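You operate a simulated robot arm through the tools that you are given. There is no shell and no other tool.

You run a simulated robot arm. Do the job below in one go: nothing can be reset, and whatever is moved stays where it is left.

Task
Press rig keys white, blue, then yellow; then move vent plug 1, now over the bubble, to the plug rest.
Fine: one press each, the rig level again before the next; the plug comes off last; the other plugs stay. Set down upright: what you pick out.

The check looks at the end state, three seconds after you hand in, the way a careful person would. Anything else that was tipped, shoved, dropped, spilled or broken makes it a failure.

Robot
A 6-joint arm with a two-finger parallel gripper, fixed in place. Base frame: the origin is on the floor under the middle of its stand, x ahead of it, y to its left, z up. Units: mm, degrees, N and s.
With the tool pointing down near the work surface it reaches from about 240 to 640 mm from the base axis. Its first joint turns from -66.0 to 66.0 degrees. Payload 2.7 kg.
The TCP is the grasp point between the finger pads, 23 mm short of the fingertips. In the tool frame z runs along the fingers and y along their closing line. The gripper opens to 94 mm. The fingers are 38 mm wide and 10 mm thick; the gripper's body (54 by 96 mm) begins 39 mm behind the TCP.
Orientation is that of the tool frame in the base frame, as a unit quaternion [x, y, z, w]. With the fingers straight down and closing along the base's y, the tool's x points along the base's -x, its y along +y and its z along -z.

Tools
- The arm moves only by the tool jog_arm. Its argument "motion" is a list of rows, each a list of 7 numbers: the shift along the tool's x, y, z in cm, then the turn, a rotation vector about the tool's x, y, z in degrees, then the opening, from 0 (shut) to 1 (fully open). In form: [[dx, dy, dz, rx, ry, rz, hand], ...]. A call has 1 to 20 rows; each row shifts and turns the commanded pose from where the row before left it, along the tool's axes as they then stand. Each row takes 0.2 s and may step no farther than 50 mm and 8.6 degrees from the row before; otherwise, or with a gripper value out of range, the whole call is refused. Where a pose cannot be reached the arm comes as near as it can. A force on the tool above 40 N (or 10 N above the force at the start of the call, whichever is more), or a blocked arm, ends the call early, and 0.2 s more pass. The fingers move at their own pace (about 45 mm/s each) and stop on an object; they squeeze with about 38 N. The grip force told is the motor's: it shows also when the fingers shut on nothing. Time passes only in rows, and 0.2 s behind the last, so rows that do not move let the fingers close. The reply holds the time, the measured pose of the TCP, the force on the tool along the base axes, the opening and the grip force, in the units named above and with some noise, with the torque about the TCP (base axes, N m) and any sound that the robot's microphone picked up.
- Cameras (640 x 400 px; columns grow to the right, rows downward): "scene" is fixed at [92.6, -449.1, 1405.7]; the picture's right is [0.58, -0.81, 0.00], its down [-0.45, -0.32, -0.83] and it looks along [0.68, 0.49, -0.55] (base axes); focal length 323 px, centre (320, 200). "wrist" rides on the gripper at [86, 16, -74] in the tool frame; the picture's right is [-0.18, 0.98, 0.00], its down [-0.58, -0.11, -0.81] and it looks along [-0.79, -0.15, 0.59] (tool axes); focal length 243 px, centre (320, 200). There is no depth. A picture from a camera that has moved, and an enlarged one, comes with that camera's place and axes in the base frame and with its lens.
- camera(camera): a new picture of that camera. No time passes.
- zoom(camera, box): a new picture of the part [left, top, right, bottom] of that camera's present view, enlarged. No time passes.
- finish_job(): hands the job in; it is judged then, once.

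Nothing tells you positions but the pictures and the camera data. Unless the task says otherwise, let go and move clear before handing in.

The tools are called after "Call:" as a command line: name --pt "numbers of a row" for each row, then --argument value for the rest, lists and objects as JSON in quotes. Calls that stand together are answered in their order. jog_arm: Moves the arm, as the interface text tells. Its arguments: {"type":"object","properties":{"motion":{"type":"array","items":{"type":"array","items":{"type":"number"}}}},"required":["motion"]} The other tools are called the same way: camera (camera) takes a picture; zoom (camera, box) takes an enlarged picture of a part of a camera's view; finish_job () hands the job in.

At the start:

```text
clock: 0.0
position: [335.0, 61.4, 1154.0]
ee_rot: [0.0, 1.0, 0.0, 0.0]
force: [0.7, 0.4, 0.7]
torque: [-0.02, 0.01, -0.02]
width: 94.1
gripper_force: 0.2
```

scene: 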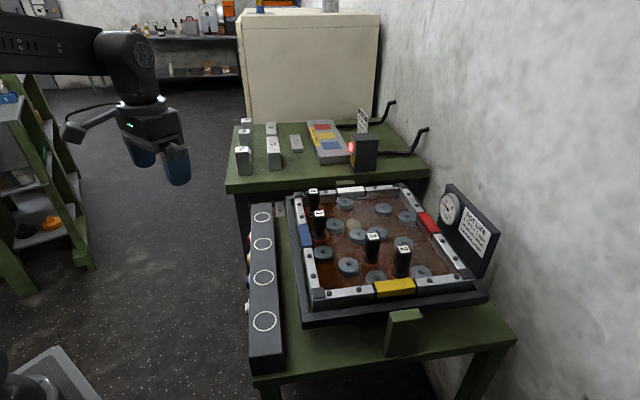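
wrist: 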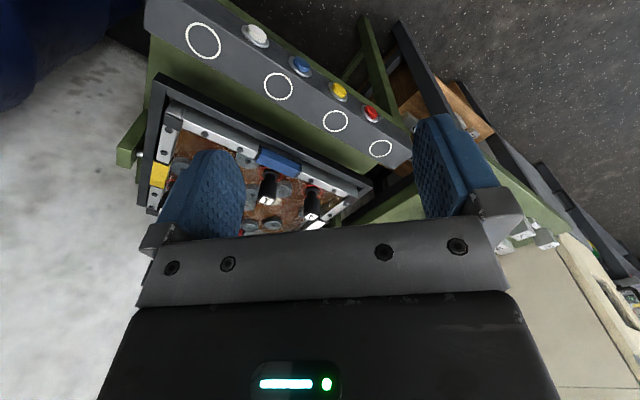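

I see a tilting rig tray with numbered black plugs on a green table, a dark panel at its near side with four white circles on top and coloured buttons (white, blue, yellow, red) on its front. I'll look closer before moving.

Call:
zoom --camera "scene" --box '[230, 170, 390, 270]'

Call:
zoom --camera "scene" --box '[330, 180, 510, 300]'

Call:
zoom --camera "scene" --box '[220, 100, 440, 200]'

Call:
zoom --camera "scene" --box '[230, 260, 430, 390]'

Call:
zoom --camera "wrist" --box '[120, 0, 420, 240]'

```text
4.00 times, centred on (310, 220) of scene
camera zoom: at [92.6, -449.1, 1405.7], right [0.58, -0.81, 0.0], down [-0.45, -0.32, -0.83], along [0.68, 0.49, -0.55], focal length 1293 px, centre (360, 120)
```

zoom: 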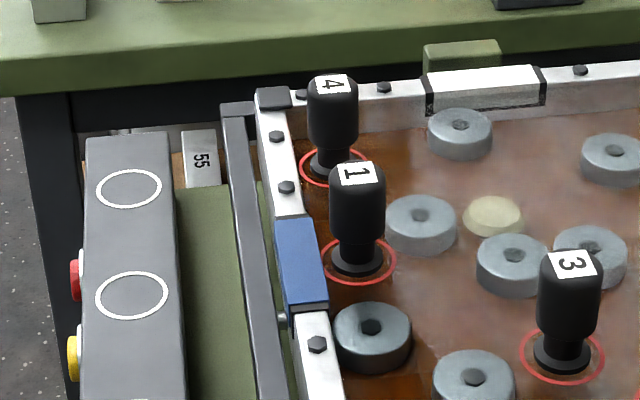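

```text
3.33 times, centred on (420, 240) of scene
camera zoom: at [92.6, -449.1, 1405.7], right [0.58, -0.81, 0.0], down [-0.45, -0.32, -0.83], along [0.68, 0.49, -0.55], focal length 1077 px, centre (-13, 67)
```

zoom: 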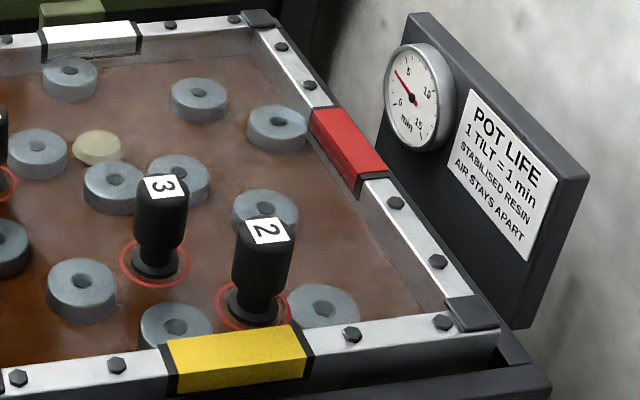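

```text
2.91 times, centred on (330, 150) of scene
camera zoom: at [92.6, -449.1, 1405.7], right [0.58, -0.81, 0.0], down [-0.45, -0.32, -0.83], along [0.68, 0.49, -0.55], focal length 940 px, centre (291, 346)
```

zoom: 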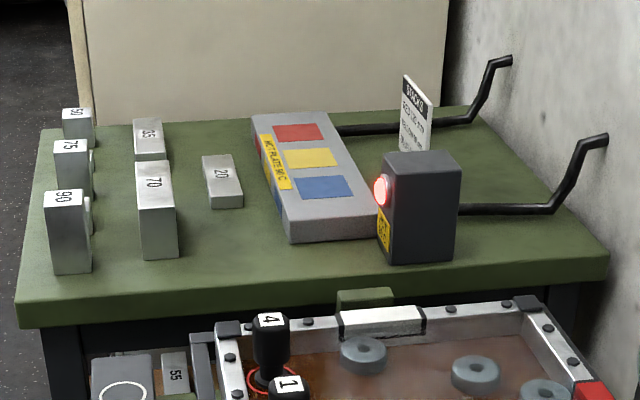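

```text
3.08 times, centred on (330, 325) of scene
camera zoom: at [92.6, -449.1, 1405.7], right [0.58, -0.81, 0.0], down [-0.45, -0.32, -0.83], along [0.68, 0.49, -0.55], focal length 994 px, centre (289, -185)
```

zoom: 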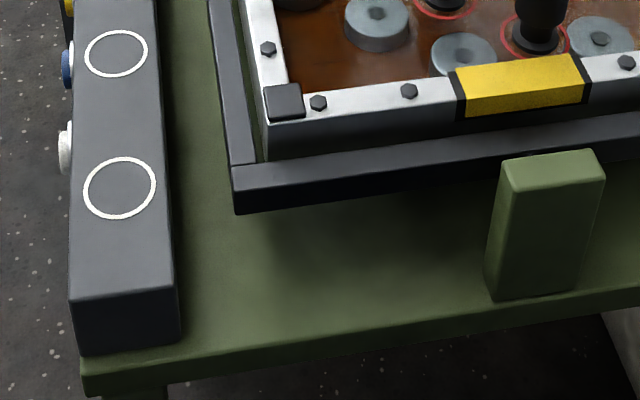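

```text
1.67 times, centred on (270, 120) of wrist
camera zoom: at [249.1, 77.8, 1228.6], right [0.18, 0.98, 0.0], down [0.58, -0.11, 0.81], along [0.79, -0.15, -0.59], focal length 404 px, centre (403, 333)
```

zoom: 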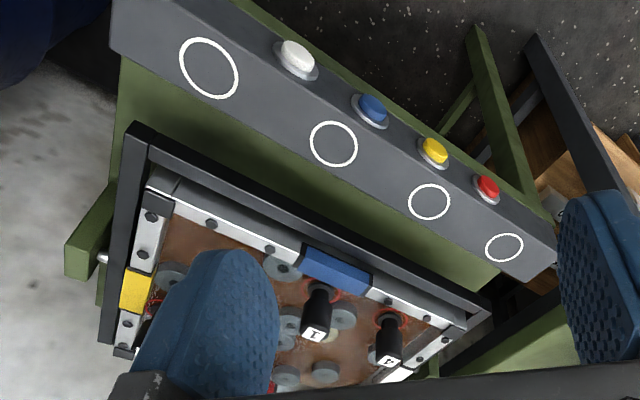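

The console with the buttons runs diagonally (about 45° to the base axes), with the buttons facing away from the tray. I'll zoom in on the finer details (rest markings, bubble, signs) before moving.

Call:
zoom --camera "scene" --box '[240, 195, 300, 235]'

Call:
zoom --camera "scene" --box '[240, 235, 300, 340]'

Call:
zoom --camera "scene" --box '[295, 180, 375, 240]'

Call:
zoom --camera "scene" --box '[340, 100, 390, 180]'

Call:
zoom --camera "scene" --box '[430, 180, 500, 280]'

Call:
zoom --camera "wrist" --box '[150, 90, 350, 240]'

Call:
zoom --camera "scene" --box '[0, 60, 130, 400]'

```text
10.00 times, centred on (270, 215) of scene
camera zoom: at [92.6, -449.1, 1405.7], right [0.58, -0.81, 0.0], down [-0.45, -0.32, -0.83], along [0.68, 0.49, -0.55], focal length 3232 px, centre (820, 50)
```

zoom: 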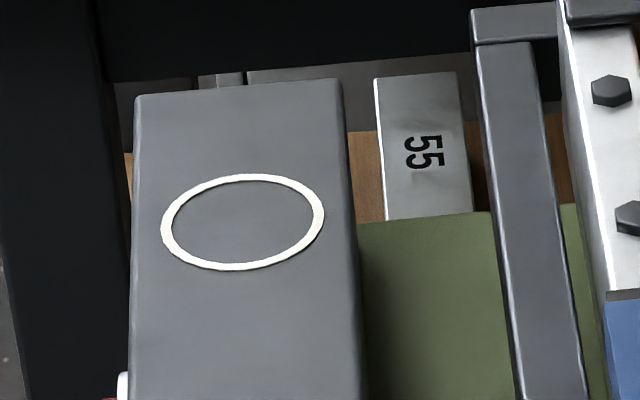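

```text
3.81 times, centred on (270, 288) of scene
camera zoom: at [92.6, -449.1, 1405.7], right [0.58, -0.81, 0.0], down [-0.45, -0.32, -0.83], along [0.68, 0.49, -0.55], focal length 1231 px, centre (510, -133)
```

zoom: 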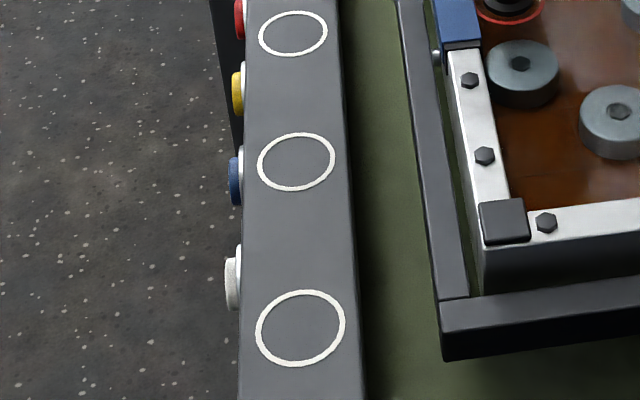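

```text
6.67 times, centred on (335, 210) of scene
camera zoom: at [92.6, -449.1, 1405.7], right [0.58, -0.81, 0.0], down [-0.45, -0.32, -0.83], along [0.68, 0.49, -0.55], focal length 2155 px, centre (220, 133)
```

zoom: 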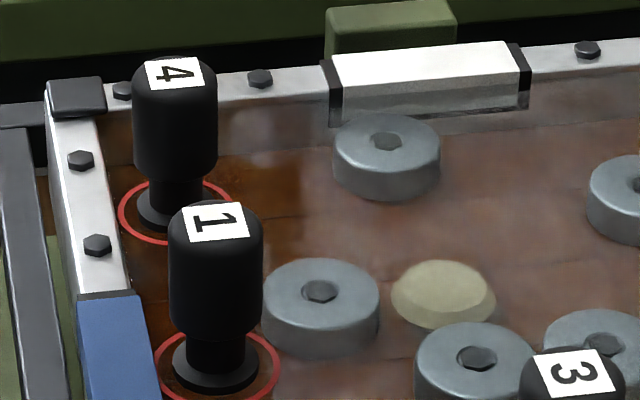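

```text
5.00 times, centred on (365, 140) of scene
camera zoom: at [92.6, -449.1, 1405.7], right [0.58, -0.81, 0.0], down [-0.45, -0.32, -0.83], along [0.68, 0.49, -0.55], focal length 1616 px, centre (95, 500)
```

zoom: 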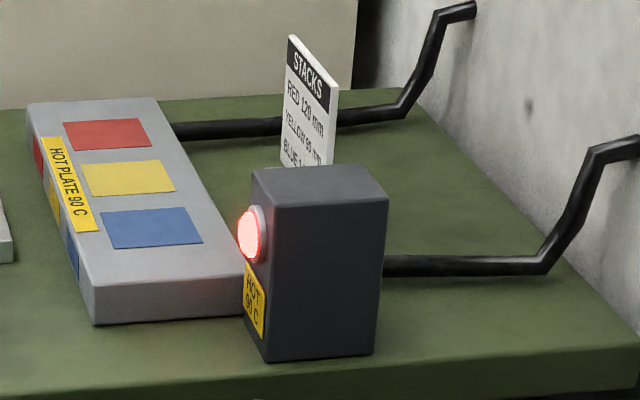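

```text
4.00 times, centred on (465, 230) of scene
camera zoom: at [92.6, -449.1, 1405.7], right [0.58, -0.81, 0.0], down [-0.45, -0.32, -0.83], along [0.68, 0.49, -0.55], focal length 1293 px, centre (-260, 80)
```

zoom: 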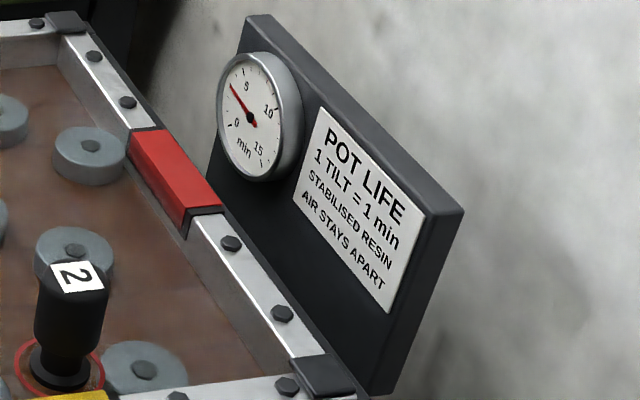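

```text
2.67 times, centred on (250, 165) of wrist
camera zoom: at [249.1, 77.8, 1228.6], right [0.18, 0.98, 0.0], down [0.58, -0.11, 0.81], along [0.79, -0.15, -0.59], focal length 647 px, centre (507, 293)
```

zoom: 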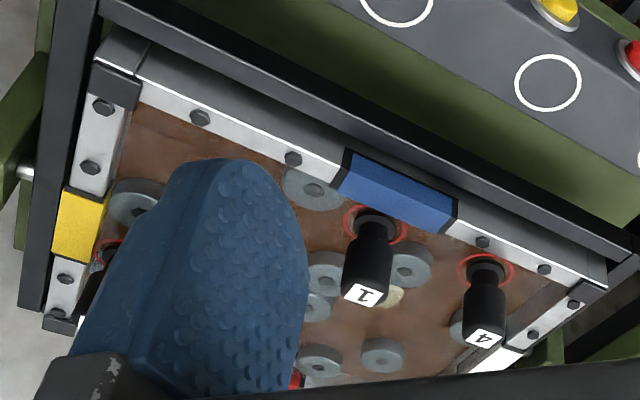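

```text
1.18 times, centred on (65, 230) of scene
camera zoom: at [92.6, -449.1, 1405.7], right [0.58, -0.81, 0.0], down [-0.45, -0.32, -0.83], along [0.68, 0.49, -0.55], focal length 380 px, centre (620, 165)
```

zoom: 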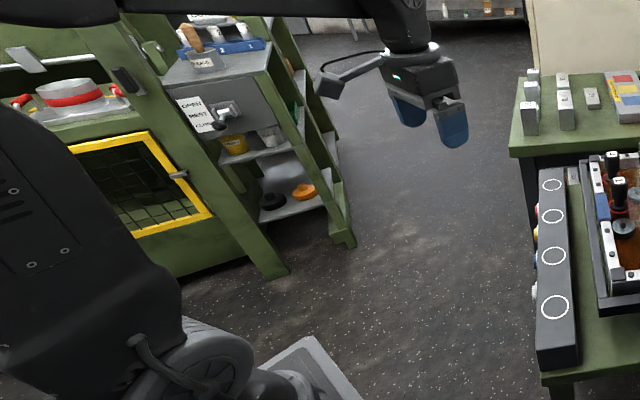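

The tray has a cream bubble, plugs 1–4 and grey posts, and the four white rings on the console look like the plug rest. The buttons face direction (-0.7, 0.7), so I'll yaw the tool +45° to look along the press direction.

Call:
jog_arm --pt "0 0 0 0 0 7.5 1" --pt "0 0 0 0 0 7.5 1" --pt "0 0 0 0 0 7.5 1" --pt "0 0 0 0 0 7.5 1" --pt "0 0 0 0 0 7.5 1" --pt "0 0 0 0 0 7.5 1"

Call:
camera --camera "wrist"

Call:
camera --camera "scene"

```text
clock: 1.4
position: [335.4, 60.7, 1154.1]
ee_rot: [0.384, 0.923, -0.001, 0.0]
force: [-0.3, 0.0, 1.1]
torque: [0.02, -0.02, -0.02]
width: 94.0
gripper_force: 0.2
```

```text
taken
camera wrist: at [285.8, 134.2, 1228.8], right [0.83, 0.56, 0.0], down [0.33, -0.49, 0.81], along [0.45, -0.67, -0.59], focal length 243 px, centre (320, 200)
```

wrist: 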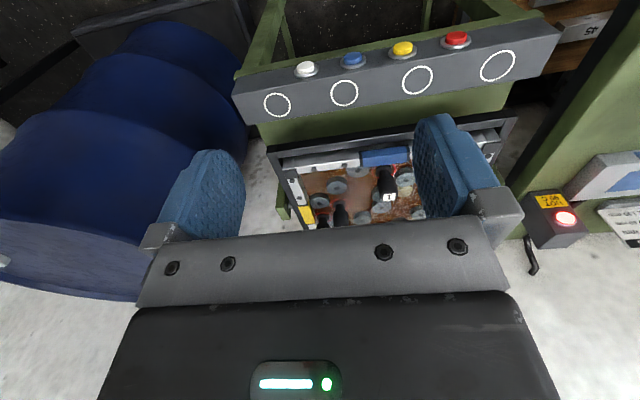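

```text
taken
```

scene: 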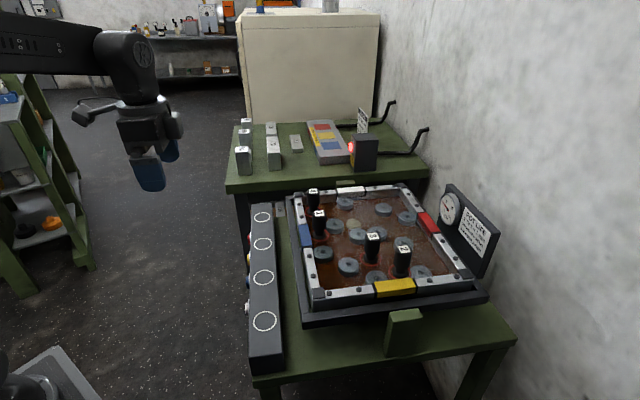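

The buttons are at roughly white (377,-44), blue (434,12), yellow (487,67), z≈812, with the console top at z≈838. I'll close the gripper and go to a standoff in front of white, still above it, and look again.

Call:
jog_arm --pt "-2 -2.2 3 0 0 0 0" --pt "-2 -2.2 4 0 0 0 0" --pt "0 0 4.5 0 0 0 0" --pt "0 0 4.5 0 0 0 0" --pt "0 0 4.0 0 0 0 0" --pt "0 0 0 0 0 0 0"

Call:
camera --camera "wrist"

Call:
camera --camera "scene"

```text
clock: 2.8
position: [332.6, 3.2, 953.6]
ee_rot: [0.383, 0.924, 0.0, 0.001]
force: [0.4, 0.0, 0.8]
torque: [-0.03, 0.0, -0.01]
width: 0.0
gripper_force: 33.4
```

```text
taken
camera wrist: at [284.0, 75.3, 1029.2], right [0.83, 0.56, 0.0], down [0.33, -0.49, 0.81], along [0.46, -0.67, -0.59], focal length 243 px, centre (320, 200)
```

wrist: 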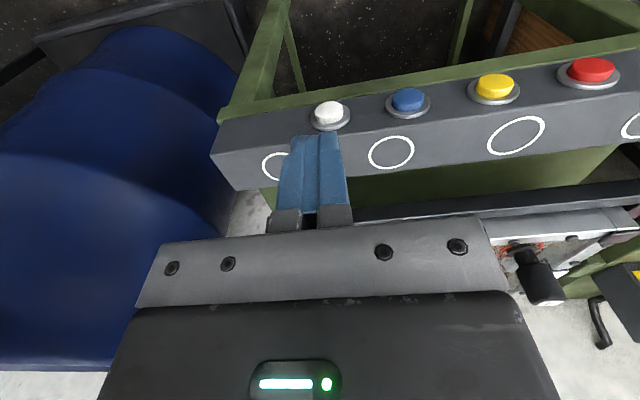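

```text
taken
```

scene: 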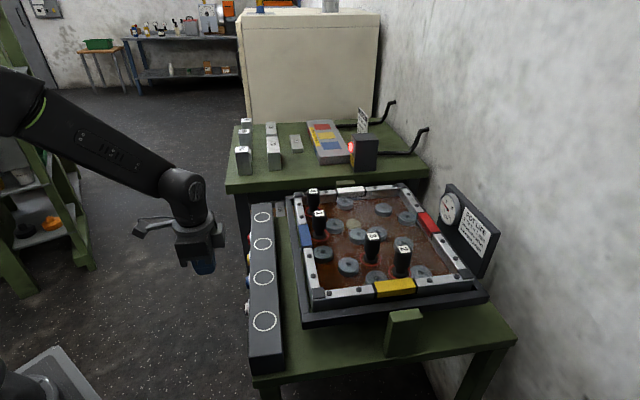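

Call:
zoom --camera "wrist" --box '[200, 60, 440, 210]'

Call:
zoom --camera "scene" --box '[160, 200, 300, 320]'

```text
2.67 times, centred on (320, 135) of wrist
camera zoom: at [284.0, 75.3, 1029.2], right [0.83, 0.56, 0.0], down [0.33, -0.49, 0.81], along [0.46, -0.67, -0.59], focal length 647 px, centre (320, 373)
```

zoom: 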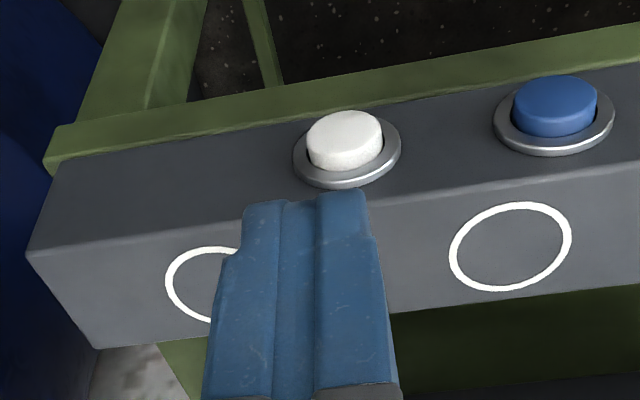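

```text
3.33 times, centred on (230, 260) of scene
camera zoom: at [92.6, -449.1, 1405.7], right [0.58, -0.81, 0.0], down [-0.45, -0.32, -0.83], along [0.68, 0.49, -0.55], focal length 1077 px, centre (620, 0)
```

zoom: 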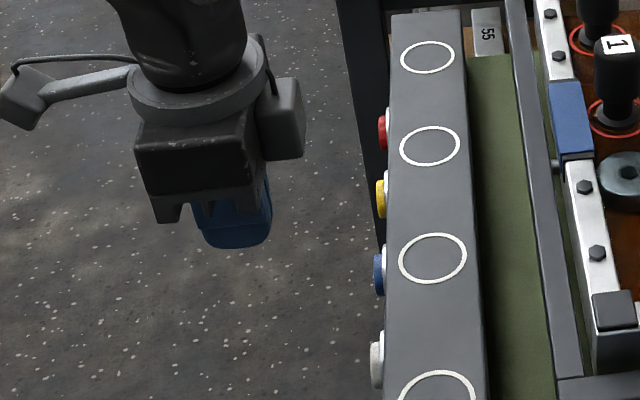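

White's centre works out to m≈236 along the console, z≈804, with the console face about 65 mm ahead of me. I'll descend to button height well clear, then move in to about 10 mm short of the cap.

Call:
jog_arm --pt "0 -0.1 4.5 0 0 0 0" --pt "0 0 4.5 0 0 0 0" --pt "0 0 4.5 0 0 0 0" --pt "-1.5 0 0 0 0 0 0" --pt "-1.6 0 0 0 0 0 0" --pt "0 0 0 0 0 0 0"

Call:
camera --camera "wrist"

Call:
zoom --camera "scene" --box '[160, 240, 320, 340]'

```text
clock: 4.2
position: [354.4, -22.0, 822.6]
ee_rot: [0.382, 0.924, 0.0, 0.0]
force: [0.9, 0.6, 0.3]
torque: [0.02, -0.02, 0.0]
width: 0.0
gripper_force: 38.2
```

```text
taken
camera wrist: at [305.4, 51.1, 896.3], right [0.83, 0.56, 0.0], down [0.33, -0.49, 0.81], along [0.46, -0.67, -0.59], focal length 243 px, centre (320, 200)
```

wrist: 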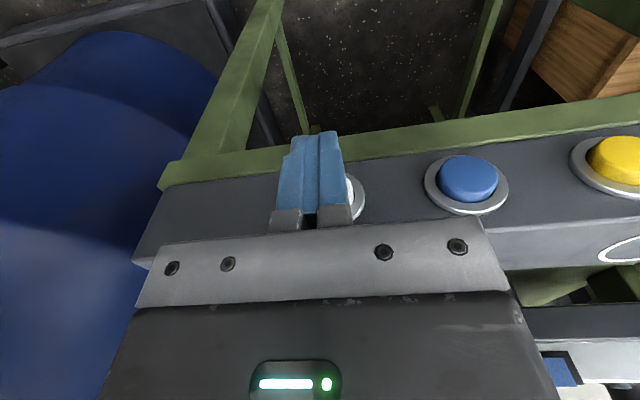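

```text
4.00 times, centred on (240, 290) of scene
camera zoom: at [92.6, -449.1, 1405.7], right [0.58, -0.81, 0.0], down [-0.45, -0.32, -0.83], along [0.68, 0.49, -0.55], focal length 1293 px, centre (640, -160)
```

zoom: 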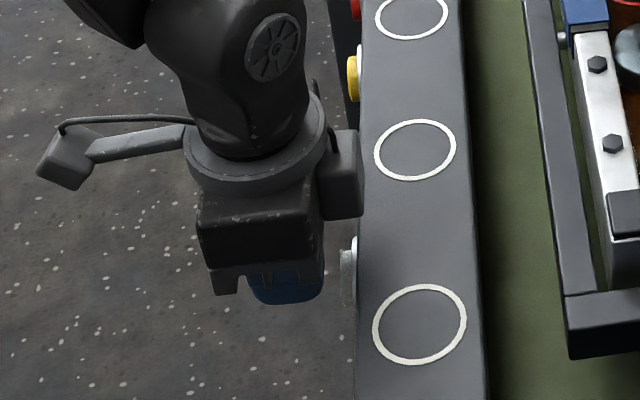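

The finger is centred within about 2 mm of white and the tip sits a bit high. I'll lower 7 mm, shift 2 mm along, then creep forward in small steps watching the force.

Call:
jog_arm --pt "0 0.2 0.7 0 0 0 0" --pt "-0.3 0 0 0 0 0 0" --pt "-0.2 0 0 0 0 0 0"

Call:
zoom --camera "scene" --box '[210, 270, 290, 330]'

Call:
zoom --camera "wrist" --box '[240, 120, 400, 240]'

```text
clock: 5.0
position: [358.7, -21.9, 812.5]
ee_rot: [0.383, 0.924, 0.0, 0.0]
force: [0.3, -0.2, 0.1]
torque: [-0.01, -0.01, 0.01]
width: 0.0
gripper_force: 38.1
```

```text
6.67 times, centred on (250, 300) of scene
camera zoom: at [92.6, -449.1, 1405.7], right [0.58, -0.81, 0.0], down [-0.45, -0.32, -0.83], along [0.68, 0.49, -0.55], focal length 2155 px, centre (787, -467)
```

zoom: 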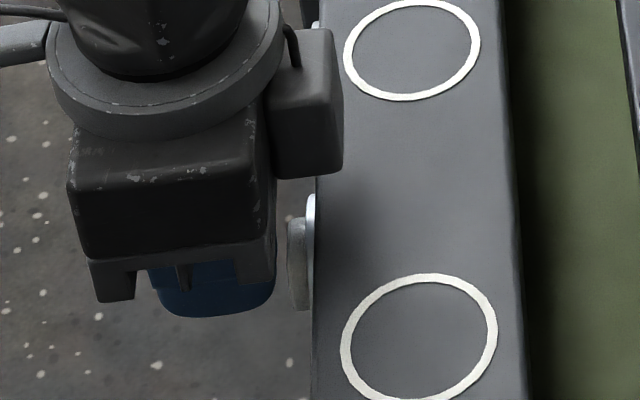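

```text
3.33 times, centred on (320, 180) of wrist
camera zoom: at [310.0, 50.0, 887.6], right [0.83, 0.56, 0.0], down [0.33, -0.49, 0.81], along [0.46, -0.67, -0.59], focal length 809 px, centre (320, 267)
```

zoom: 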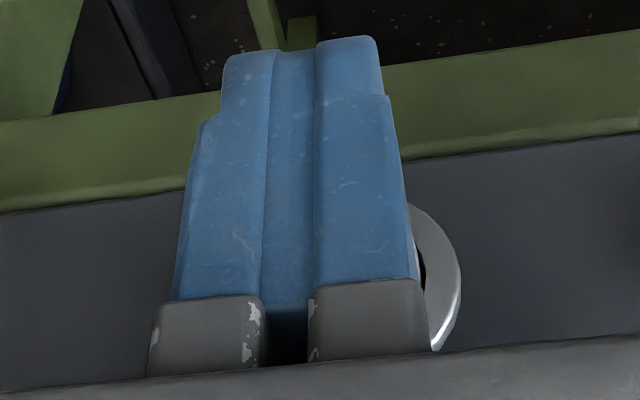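

About 4 mm remain between the finger and the white cap. I'll creep on in small steps.

Call:
jog_arm --pt "-0.2 0 0 0 0 0 0" --pt "-0.2 0 0 0 0 0 0"

Call:
zoom --camera "scene" --box '[210, 270, 290, 330]'

```text
clock: 5.6
position: [361.1, -24.9, 812.0]
ee_rot: [0.382, 0.924, 0.0, 0.0]
force: [0.3, -0.1, 0.5]
torque: [-0.05, 0.0, -0.02]
width: 0.0
gripper_force: 37.8
```

```text
6.67 times, centred on (250, 300) of scene
camera zoom: at [92.6, -449.1, 1405.7], right [0.58, -0.81, 0.0], down [-0.45, -0.32, -0.83], along [0.68, 0.49, -0.55], focal length 2155 px, centre (787, -467)
```

zoom: 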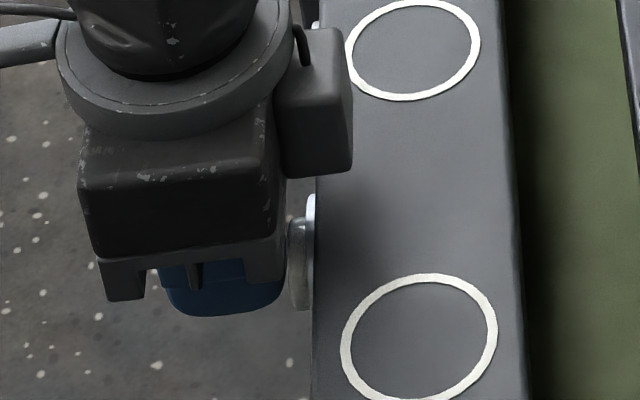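

Call:
jog_arm --pt "-0.2 0 0 0 0 0 0"

Call:
zoom --camera "scene" --box '[210, 270, 290, 330]'

```text
clock: 6.0
position: [361.7, -28.2, 811.7]
ee_rot: [0.382, 0.924, 0.0, 0.0]
force: [0.0, 0.7, 0.0]
torque: [0.0, -0.03, -0.02]
width: 0.1
gripper_force: 38.1
```

```text
6.67 times, centred on (250, 300) of scene
camera zoom: at [92.5, -449.1, 1405.7], right [0.58, -0.81, 0.0], down [-0.45, -0.32, -0.83], along [0.68, 0.49, -0.55], focal length 2155 px, centre (787, -467)
```

zoom: 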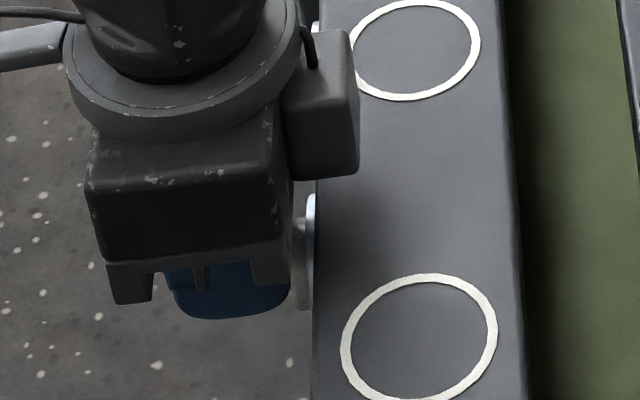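

Call:
jog_arm --pt "-0.2 0 0 0 0 0 0"

Call:
zoom --camera "scene" --box '[210, 270, 290, 330]'

```text
clock: 6.4
position: [362.5, -28.1, 813.1]
ee_rot: [0.382, 0.924, 0.0, 0.0]
force: [-0.8, 2.4, -0.5]
torque: [0.02, -0.03, 0.04]
width: 0.0
gripper_force: 37.3
heard: click
```

```text
6.67 times, centred on (250, 300) of scene
camera zoom: at [92.5, -449.0, 1405.7], right [0.58, -0.81, 0.0], down [-0.45, -0.32, -0.83], along [0.68, 0.49, -0.55], focal length 2155 px, centre (787, -467)
```

zoom: 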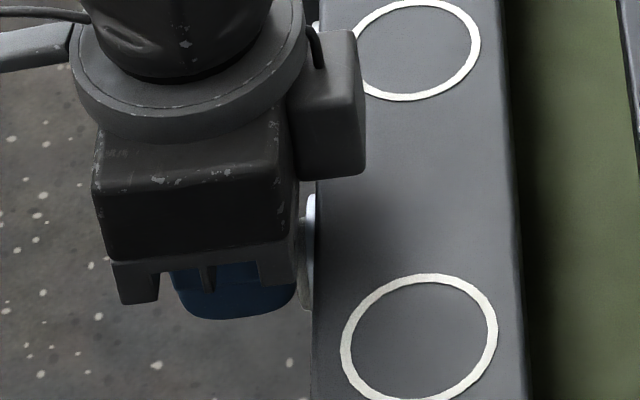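

A click was heard, so white is pressed once. I'll back off straight away and watch the rig.

Call:
jog_arm --pt "0.5 0 0 0 0 0 0" --pt "1.5 0 0 0 0 0 0"

Call:
camera --camera "scene"

Call:
zoom --camera "scene" --box '[280, 170, 510, 330]'

```text
clock: 7.0
position: [350.0, -15.8, 813.2]
ee_rot: [0.382, 0.924, 0.0, 0.0]
force: [0.0, -0.2, 1.1]
torque: [0.0, 0.03, 0.0]
width: 0.0
gripper_force: 38.5
```

```text
taken
```

scene: 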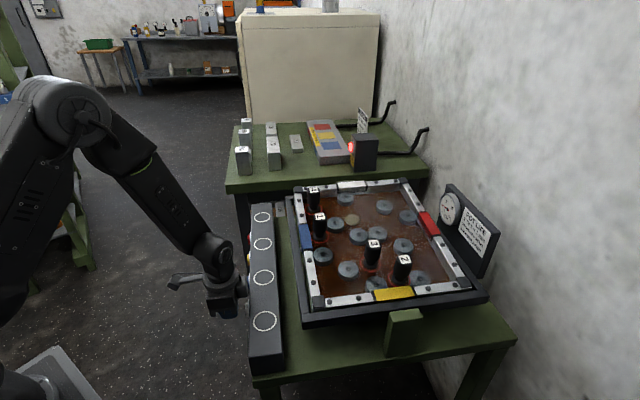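

```text
2.50 times, centred on (395, 250) of scene
camera zoom: at [92.6, -449.1, 1405.7], right [0.58, -0.81, 0.0], down [-0.45, -0.32, -0.83], along [0.68, 0.49, -0.55], focal length 808 px, centre (132, 75)
```

zoom: 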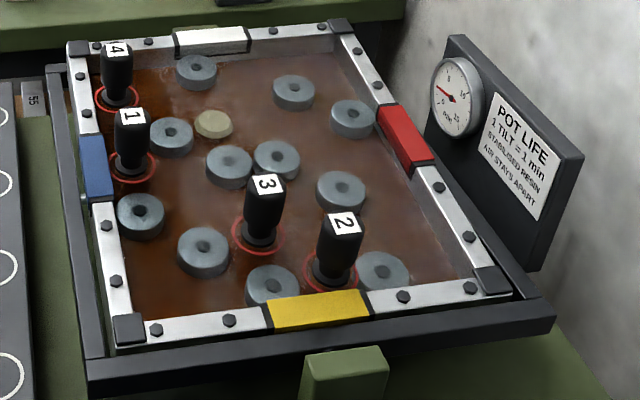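

The white side of the tray is rising and the bubble is starting to move. While the tilt runs its course I'll slide sideways to line up with blue, staying clear of the caps.

Call:
jog_arm --pt "0.5 2.0 0 0 0 0 0" --pt "0 2.0 0 0 0 0 0" --pt "0 2.0 0 0 0 0 0" --pt "0 2.0 0 0 0 0 0" --pt "0 0 0 0 0 0 0"

Call:
zoom --camera "scene" --box '[280, 170, 510, 330]'

Call:
camera --camera "wrist"

```text
clock: 8.2
position: [405.2, 43.6, 813.6]
ee_rot: [0.383, 0.924, 0.0, 0.0]
force: [0.5, 0.4, 0.3]
torque: [0.01, 0.01, 0.0]
width: 0.0
gripper_force: 38.1
```

```text
2.50 times, centred on (395, 250) of scene
camera zoom: at [92.6, -449.1, 1405.7], right [0.58, -0.81, 0.0], down [-0.45, -0.32, -0.83], along [0.68, 0.49, -0.55], focal length 808 px, centre (132, 75)
```

zoom: 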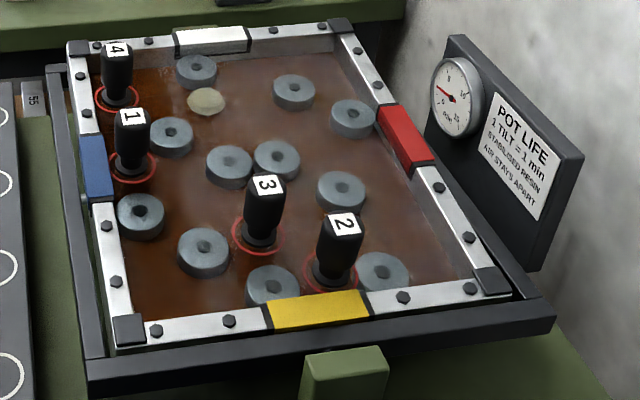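

```text
taken
camera wrist: at [355.7, 117.6, 887.8], right [0.83, 0.56, 0.0], down [0.33, -0.49, 0.81], along [0.46, -0.67, -0.59], focal length 243 px, centre (320, 200)
```

wrist: 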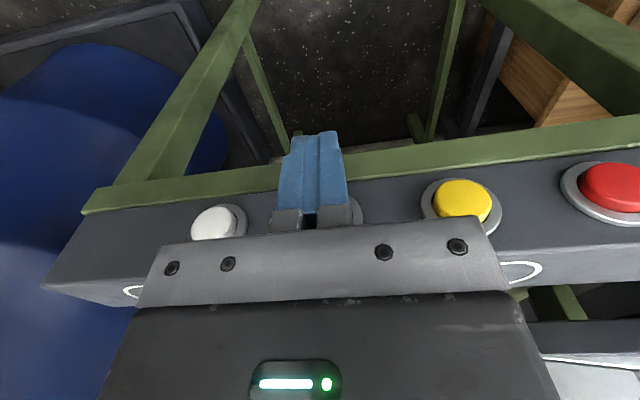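

The bubble has moved up against the post near the white edge and the tray is still tilted. I'll wait for it to level.

Call:
jog_arm --pt "0 0 0 0 0 0 0" --pt "0 0 0 0 0 0 0" --pt "0 0 0 0 0 0 0" --pt "0 0 0 0 0 0 0" --pt "0 0 0 0 0 0 0" --pt "0 0 0 0 0 0 0" --pt "0 0 0 0 0 0 0" --pt "0 0 0 0 0 0 0"

Call:
zoom --camera "scene" --box '[280, 170, 510, 330]'

```text
clock: 10.0
position: [404.2, 44.2, 812.9]
ee_rot: [0.383, 0.924, 0.0, 0.0]
force: [0.6, -0.2, -0.1]
torque: [-0.02, -0.01, 0.0]
width: 0.0
gripper_force: 38.4
```

```text
2.50 times, centred on (395, 250) of scene
camera zoom: at [92.6, -449.1, 1405.7], right [0.58, -0.81, 0.0], down [-0.45, -0.32, -0.83], along [0.68, 0.49, -0.55], focal length 808 px, centre (132, 75)
```

zoom: 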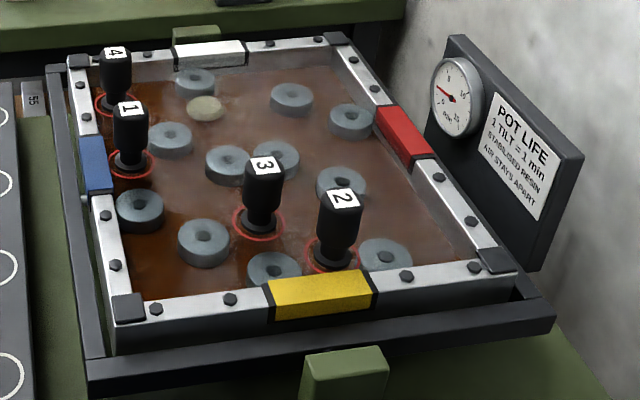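

It looks nearly level; I'll wait a little more and compare to be sure.

Call:
jog_arm --pt "0 0 0 0 0 0 0" --pt "0 0 0 0 0 0 0" --pt "0 0 0 0 0 0 0" --pt "0 0 0 0 0 0 0" --pt "0 0 0 0 0 0 0" --pt "0 0 0 0 0 0 0"

Call:
zoom --camera "scene" --box '[280, 170, 510, 330]'

Call:
zoom --camera "scene" --box '[430, 180, 500, 280]'

Call:
zoom --camera "scene" --box '[210, 230, 290, 290]'

```text
clock: 11.4
position: [405.0, 44.8, 812.7]
ee_rot: [0.383, 0.924, 0.0, 0.0]
force: [1.0, -0.2, 0.2]
torque: [-0.01, -0.01, 0.03]
width: 0.1
gripper_force: 38.3
```

```text
2.50 times, centred on (395, 250) of scene
camera zoom: at [92.6, -449.1, 1405.7], right [0.58, -0.81, 0.0], down [-0.45, -0.32, -0.83], along [0.68, 0.49, -0.55], focal length 808 px, centre (132, 75)
```

zoom: 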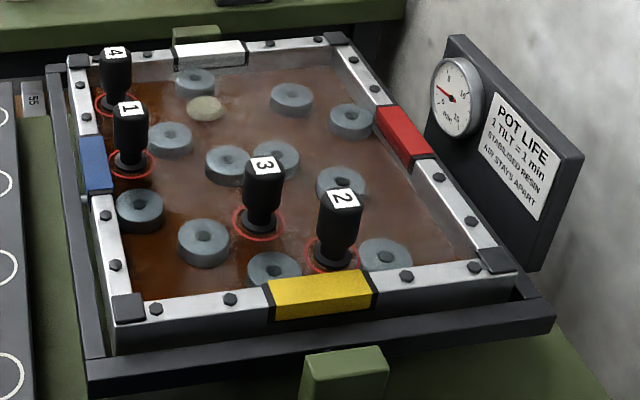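

```text
4.00 times, centred on (465, 230) of scene
camera zoom: at [92.6, -449.1, 1405.7], right [0.58, -0.81, 0.0], down [-0.45, -0.32, -0.83], along [0.68, 0.49, -0.55], focal length 1293 px, centre (-260, 80)
```

zoom: 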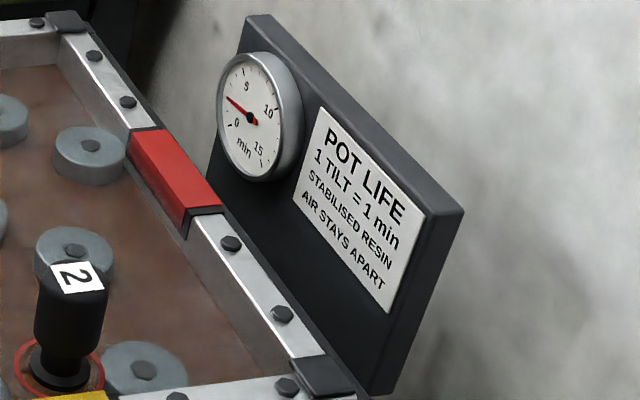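

```text
6.67 times, centred on (250, 260) of scene
camera zoom: at [92.6, -449.1, 1405.7], right [0.58, -0.81, 0.0], down [-0.45, -0.32, -0.83], along [0.68, 0.49, -0.55], focal length 2155 px, centre (787, -200)
```

zoom: 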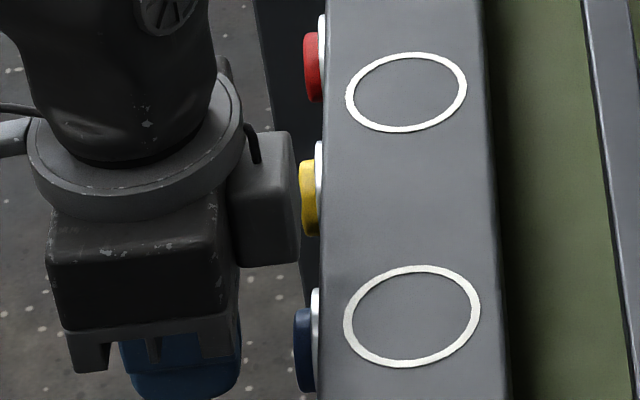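

The rig is level again and the gauge dropped by one minute. Now I'm lined up with blue (m≈317), so I'll move in and creep until the click.

Call:
jog_arm --pt "-0.8 -0.1 0 0 0 0 0" --pt "-0.8 0 0 0 0 0 0"

Call:
zoom --camera "scene" --box '[210, 230, 290, 290]'

Call:
zoom --camera "wrist" --box '[240, 120, 400, 240]'

```text
clock: 12.0
position: [413.8, 33.2, 812.9]
ee_rot: [0.382, 0.924, -0.001, -0.001]
force: [0.7, -0.2, -0.6]
torque: [-0.04, -0.04, 0.02]
width: 0.3
gripper_force: 37.9
```

```text
6.67 times, centred on (250, 260) of scene
camera zoom: at [92.6, -449.1, 1405.7], right [0.58, -0.81, 0.0], down [-0.45, -0.32, -0.83], along [0.68, 0.49, -0.55], focal length 2155 px, centre (787, -200)
```

zoom: 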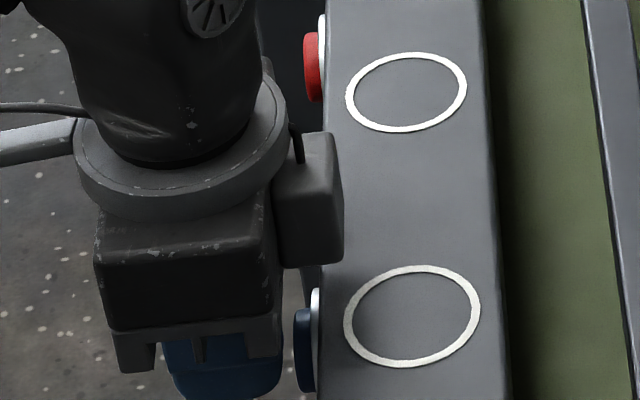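

```text
3.33 times, centred on (320, 180) of wrist
camera zoom: at [364.8, 105.5, 887.1], right [0.83, 0.56, 0.0], down [0.33, -0.49, 0.81], along [0.46, -0.67, -0.59], focal length 809 px, centre (320, 267)
```

zoom: 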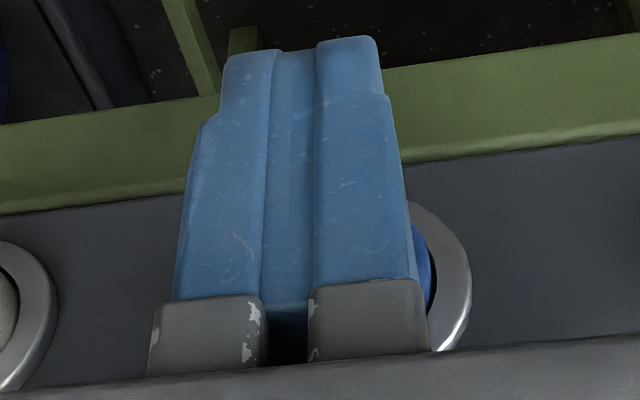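

Call:
jog_arm --pt "-0.2 0.15 0 0 0 0 0" --pt "-0.2 0 0 0 0 0 0"

```text
clock: 12.6
position: [417.5, 32.5, 812.3]
ee_rot: [0.382, 0.924, 0.001, 0.0]
force: [0.4, 0.3, -0.2]
torque: [-0.03, -0.02, 0.0]
width: 0.3
gripper_force: 38.3
```

I'm about at the point of contact with the blue cap now; continuing in 2 mm steps until the click.

Call:
jog_arm --pt "-0.2 0 0 0 0 0 0"

```text
clock: 13.0
position: [417.5, 30.8, 810.4]
ee_rot: [0.382, 0.924, -0.001, 0.0]
force: [0.0, 0.8, 0.1]
torque: [-0.01, -0.03, 0.03]
width: 0.0
gripper_force: 38.2
```

No click yet and no force; one more small step.

Call:
jog_arm --pt "-0.2 0 0 0 0 0 0"

```text
clock: 13.4
position: [420.1, 30.3, 812.3]
ee_rot: [0.382, 0.924, 0.0, 0.0]
force: [-1.7, 1.6, -0.1]
torque: [0.01, 0.01, 0.03]
width: 0.0
gripper_force: 37.3
heard: click
```

Blue clicked once. I'll back off and watch the rig.

Call:
jog_arm --pt "0.5 0 0 0 0 0 0" --pt "1.5 0 0 0 0 0 0" --pt "0.3 0 0 0 0 0 0"

Call:
zoom --camera "scene" --box '[280, 170, 510, 330]'

```text
clock: 14.2
position: [403.0, 47.2, 812.1]
ee_rot: [0.383, 0.924, 0.0, 0.0]
force: [0.0, -0.7, -0.4]
torque: [0.02, -0.01, 0.02]
width: 0.2
gripper_force: 38.5
```

```text
2.50 times, centred on (395, 250) of scene
camera zoom: at [92.6, -449.1, 1405.7], right [0.58, -0.81, 0.0], down [-0.45, -0.32, -0.83], along [0.68, 0.49, -0.55], focal length 808 px, centre (132, 75)
```

zoom: 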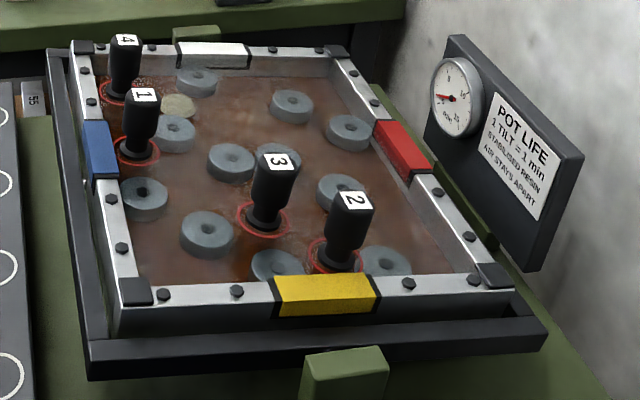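

The blue side is up and the bubble is sliding toward it. I'll slide along to yellow at standoff and wait for level.

Call:
jog_arm --pt "0 2.0 0 0 0 0 0" --pt "0 2.0 0 0 0 0 0" --pt "0 2.0 0 0 0 0 0" --pt "0 1.7 0 0 0 0 0" --pt "0 0 0 0 0 0 0" --pt "0 0 0 0 0 0 0" --pt "0 0 0 0 0 0 0"

Call:
zoom --camera "scene" --box '[280, 170, 510, 330]'

Call:
camera --camera "wrist"

```text
clock: 15.8
position: [457.7, 100.2, 811.8]
ee_rot: [0.382, 0.924, 0.0, 0.0]
force: [-0.2, -0.6, 0.2]
torque: [-0.05, -0.01, 0.0]
width: 0.0
gripper_force: 38.0
```

```text
2.50 times, centred on (395, 250) of scene
camera zoom: at [92.6, -449.1, 1405.7], right [0.58, -0.81, 0.0], down [-0.45, -0.32, -0.83], along [0.68, 0.49, -0.55], focal length 808 px, centre (132, 75)
```

zoom: 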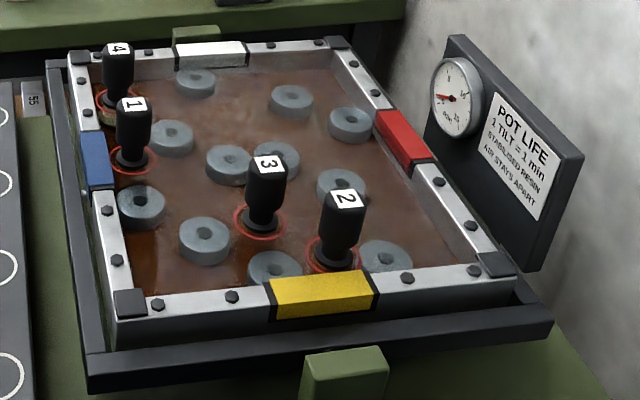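

```text
taken
camera wrist: at [409.1, 171.5, 886.9], right [0.83, 0.56, 0.0], down [0.33, -0.49, 0.81], along [0.46, -0.67, -0.59], focal length 243 px, centre (320, 200)
```

wrist: 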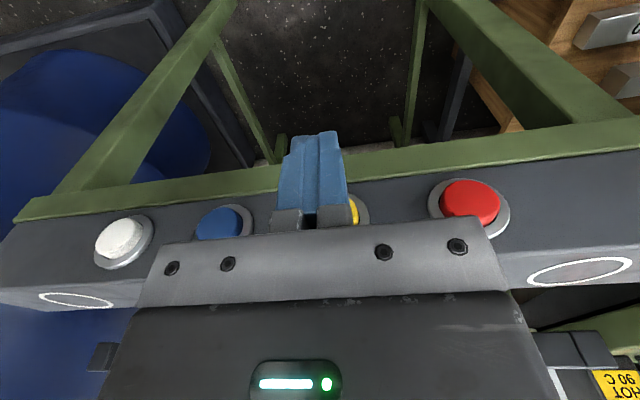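

The bubble has run to plug 4's spot and the rig is levelling. I'll wait, then confirm level before pressing yellow.

Call:
jog_arm --pt "0 0.2 0 0 0 0 0" --pt "0 0 0 0 0 0 0" --pt "0 0 0 0 0 0 0" --pt "0 0 0 0 0 0 0" --pt "0 0 0 0 0 0 0" --pt "0 0 0 0 0 0 0" --pt "0 0 0 0 0 0 0" --pt "0 0 0 0 0 0 0" --pt "0 0 0 0 0 0 0" --pt "0 0 0 0 0 0 0"

Call:
zoom --camera "scene" --box '[280, 170, 510, 330]'

Call:
zoom --camera "scene" --box '[295, 180, 375, 240]'

Call:
zoom --camera "scene" --box '[210, 210, 290, 270]'

```text
clock: 18.0
position: [459.1, 99.2, 811.7]
ee_rot: [0.383, 0.924, -0.001, 0.001]
force: [0.2, -0.1, 0.7]
torque: [-0.01, 0.0, 0.0]
width: 0.1
gripper_force: 37.9
```

```text
2.50 times, centred on (395, 250) of scene
camera zoom: at [92.6, -449.1, 1405.7], right [0.58, -0.81, 0.0], down [-0.45, -0.32, -0.83], along [0.68, 0.49, -0.55], focal length 808 px, centre (132, 75)
```

zoom: 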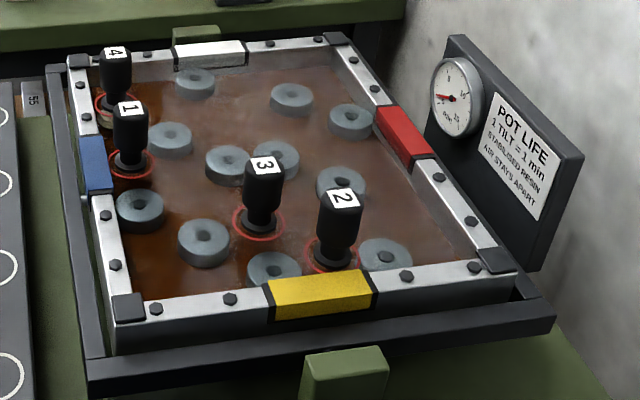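

```text
6.67 times, centred on (335, 210) of scene
camera zoom: at [92.6, -449.1, 1405.7], right [0.58, -0.81, 0.0], down [-0.45, -0.32, -0.83], along [0.68, 0.49, -0.55], focal length 2155 px, centre (220, 133)
```

zoom: 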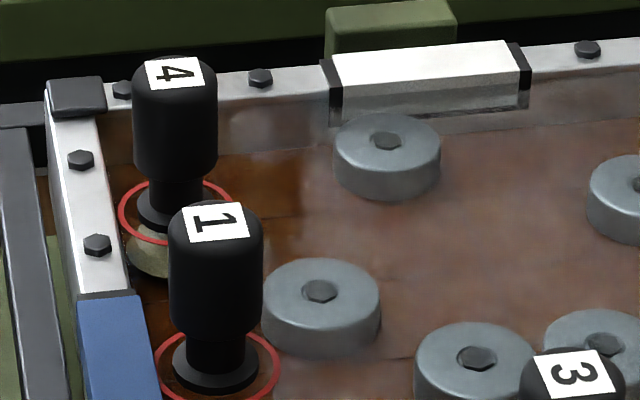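

```text
6.67 times, centred on (250, 240) of scene
camera zoom: at [92.6, -449.1, 1405.7], right [0.58, -0.81, 0.0], down [-0.45, -0.32, -0.83], along [0.68, 0.49, -0.55], focal length 2155 px, centre (787, -67)
```

zoom: 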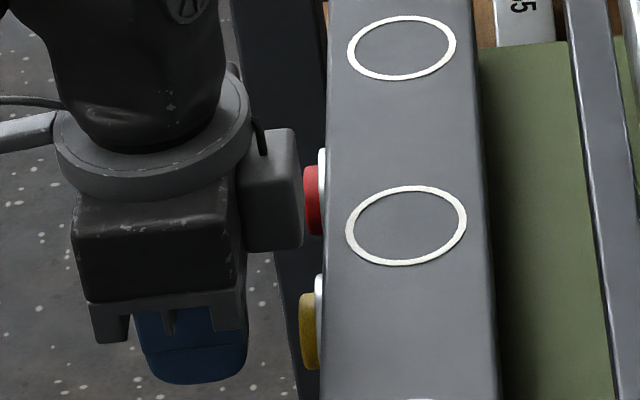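

The rig is level (matches the earlier level view) and the bubble sits by the blue wall between plugs 4 and 1. Now I'll move in on yellow.

Call:
jog_arm --pt "-0.8 0 0 0 0 0 0" --pt "-0.8 0 0 0 0 0 0"

Call:
zoom --camera "wrist" --box '[240, 120, 400, 240]'

Call:
zoom --camera "scene" --box '[210, 210, 290, 270]'

```text
clock: 18.6
position: [472.3, 90.0, 811.8]
ee_rot: [0.383, 0.924, 0.0, 0.001]
force: [-1.2, -0.3, -0.1]
torque: [0.01, 0.01, -0.02]
width: 0.0
gripper_force: 37.7
```

```text
3.33 times, centred on (320, 180) of wrist
camera zoom: at [422.5, 162.3, 886.9], right [0.83, 0.56, 0.0], down [0.33, -0.49, 0.81], along [0.46, -0.67, -0.59], focal length 809 px, centre (320, 267)
```

zoom: 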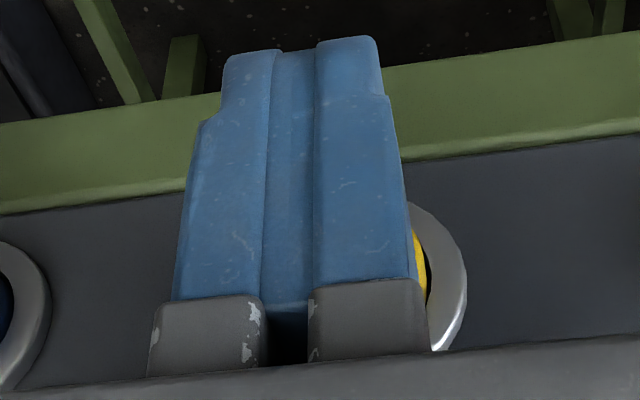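

```text
6.67 times, centred on (250, 240) of scene
camera zoom: at [92.6, -449.1, 1405.7], right [0.58, -0.81, 0.0], down [-0.45, -0.32, -0.83], along [0.68, 0.49, -0.55], focal length 2155 px, centre (787, -67)
```

zoom: 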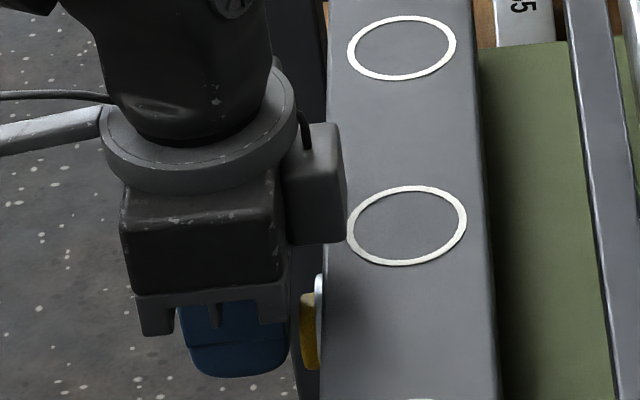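

Yellow is aligned the same way as blue was, with about 3–4 mm of gap. Creeping in.

Call:
jog_arm --pt "-0.2 0.1 0 0 0 0 0" --pt "-0.2 0 0 0 0 0 0"

```text
clock: 19.2
position: [475.1, 87.5, 812.0]
ee_rot: [0.383, 0.924, -0.001, 0.0]
force: [-0.9, -1.1, 1.3]
torque: [-0.03, 0.01, -0.02]
width: 0.0
gripper_force: 37.8
```

No click yet; next small step.

Call:
jog_arm --pt "-0.2 0 0 0 0 0 0"

```text
clock: 19.6
position: [476.0, 87.3, 811.7]
ee_rot: [0.383, 0.924, 0.0, 0.0]
force: [-1.0, 0.1, -0.3]
torque: [0.01, -0.03, -0.01]
width: 0.2
gripper_force: 37.9
```

Still no click; one more step as with blue.

Call:
jog_arm --pt "-0.2 0 0 0 0 0 0"

```text
clock: 20.0
position: [477.4, 85.8, 812.6]
ee_rot: [0.383, 0.924, 0.0, 0.0]
force: [-1.5, 2.3, 0.4]
torque: [-0.05, -0.03, 0.04]
width: 0.0
gripper_force: 38.0
heard: click
```

Yellow clicked once. Backing off and then watching the bubble.

Call:
jog_arm --pt "0.5 0 0 0 0 0 0" --pt "1.5 0 0 0 0 0 0" --pt "1.5 0 0 0 0 0 0" --pt "0 0 0 0 0 0 0"

Call:
zoom --camera "scene" --box '[280, 170, 510, 330]'

```text
clock: 21.0
position: [452.3, 109.0, 810.7]
ee_rot: [0.383, 0.924, -0.001, 0.0]
force: [0.3, 0.7, 0.6]
torque: [0.01, 0.01, -0.01]
width: 0.4
gripper_force: 38.6
```

```text
2.50 times, centred on (395, 250) of scene
camera zoom: at [92.6, -449.1, 1405.7], right [0.58, -0.81, 0.0], down [-0.45, -0.32, -0.83], along [0.68, 0.49, -0.55], focal length 808 px, centre (132, 75)
```

zoom: 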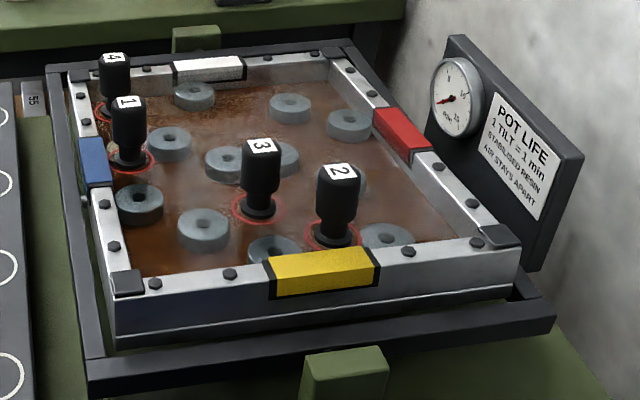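

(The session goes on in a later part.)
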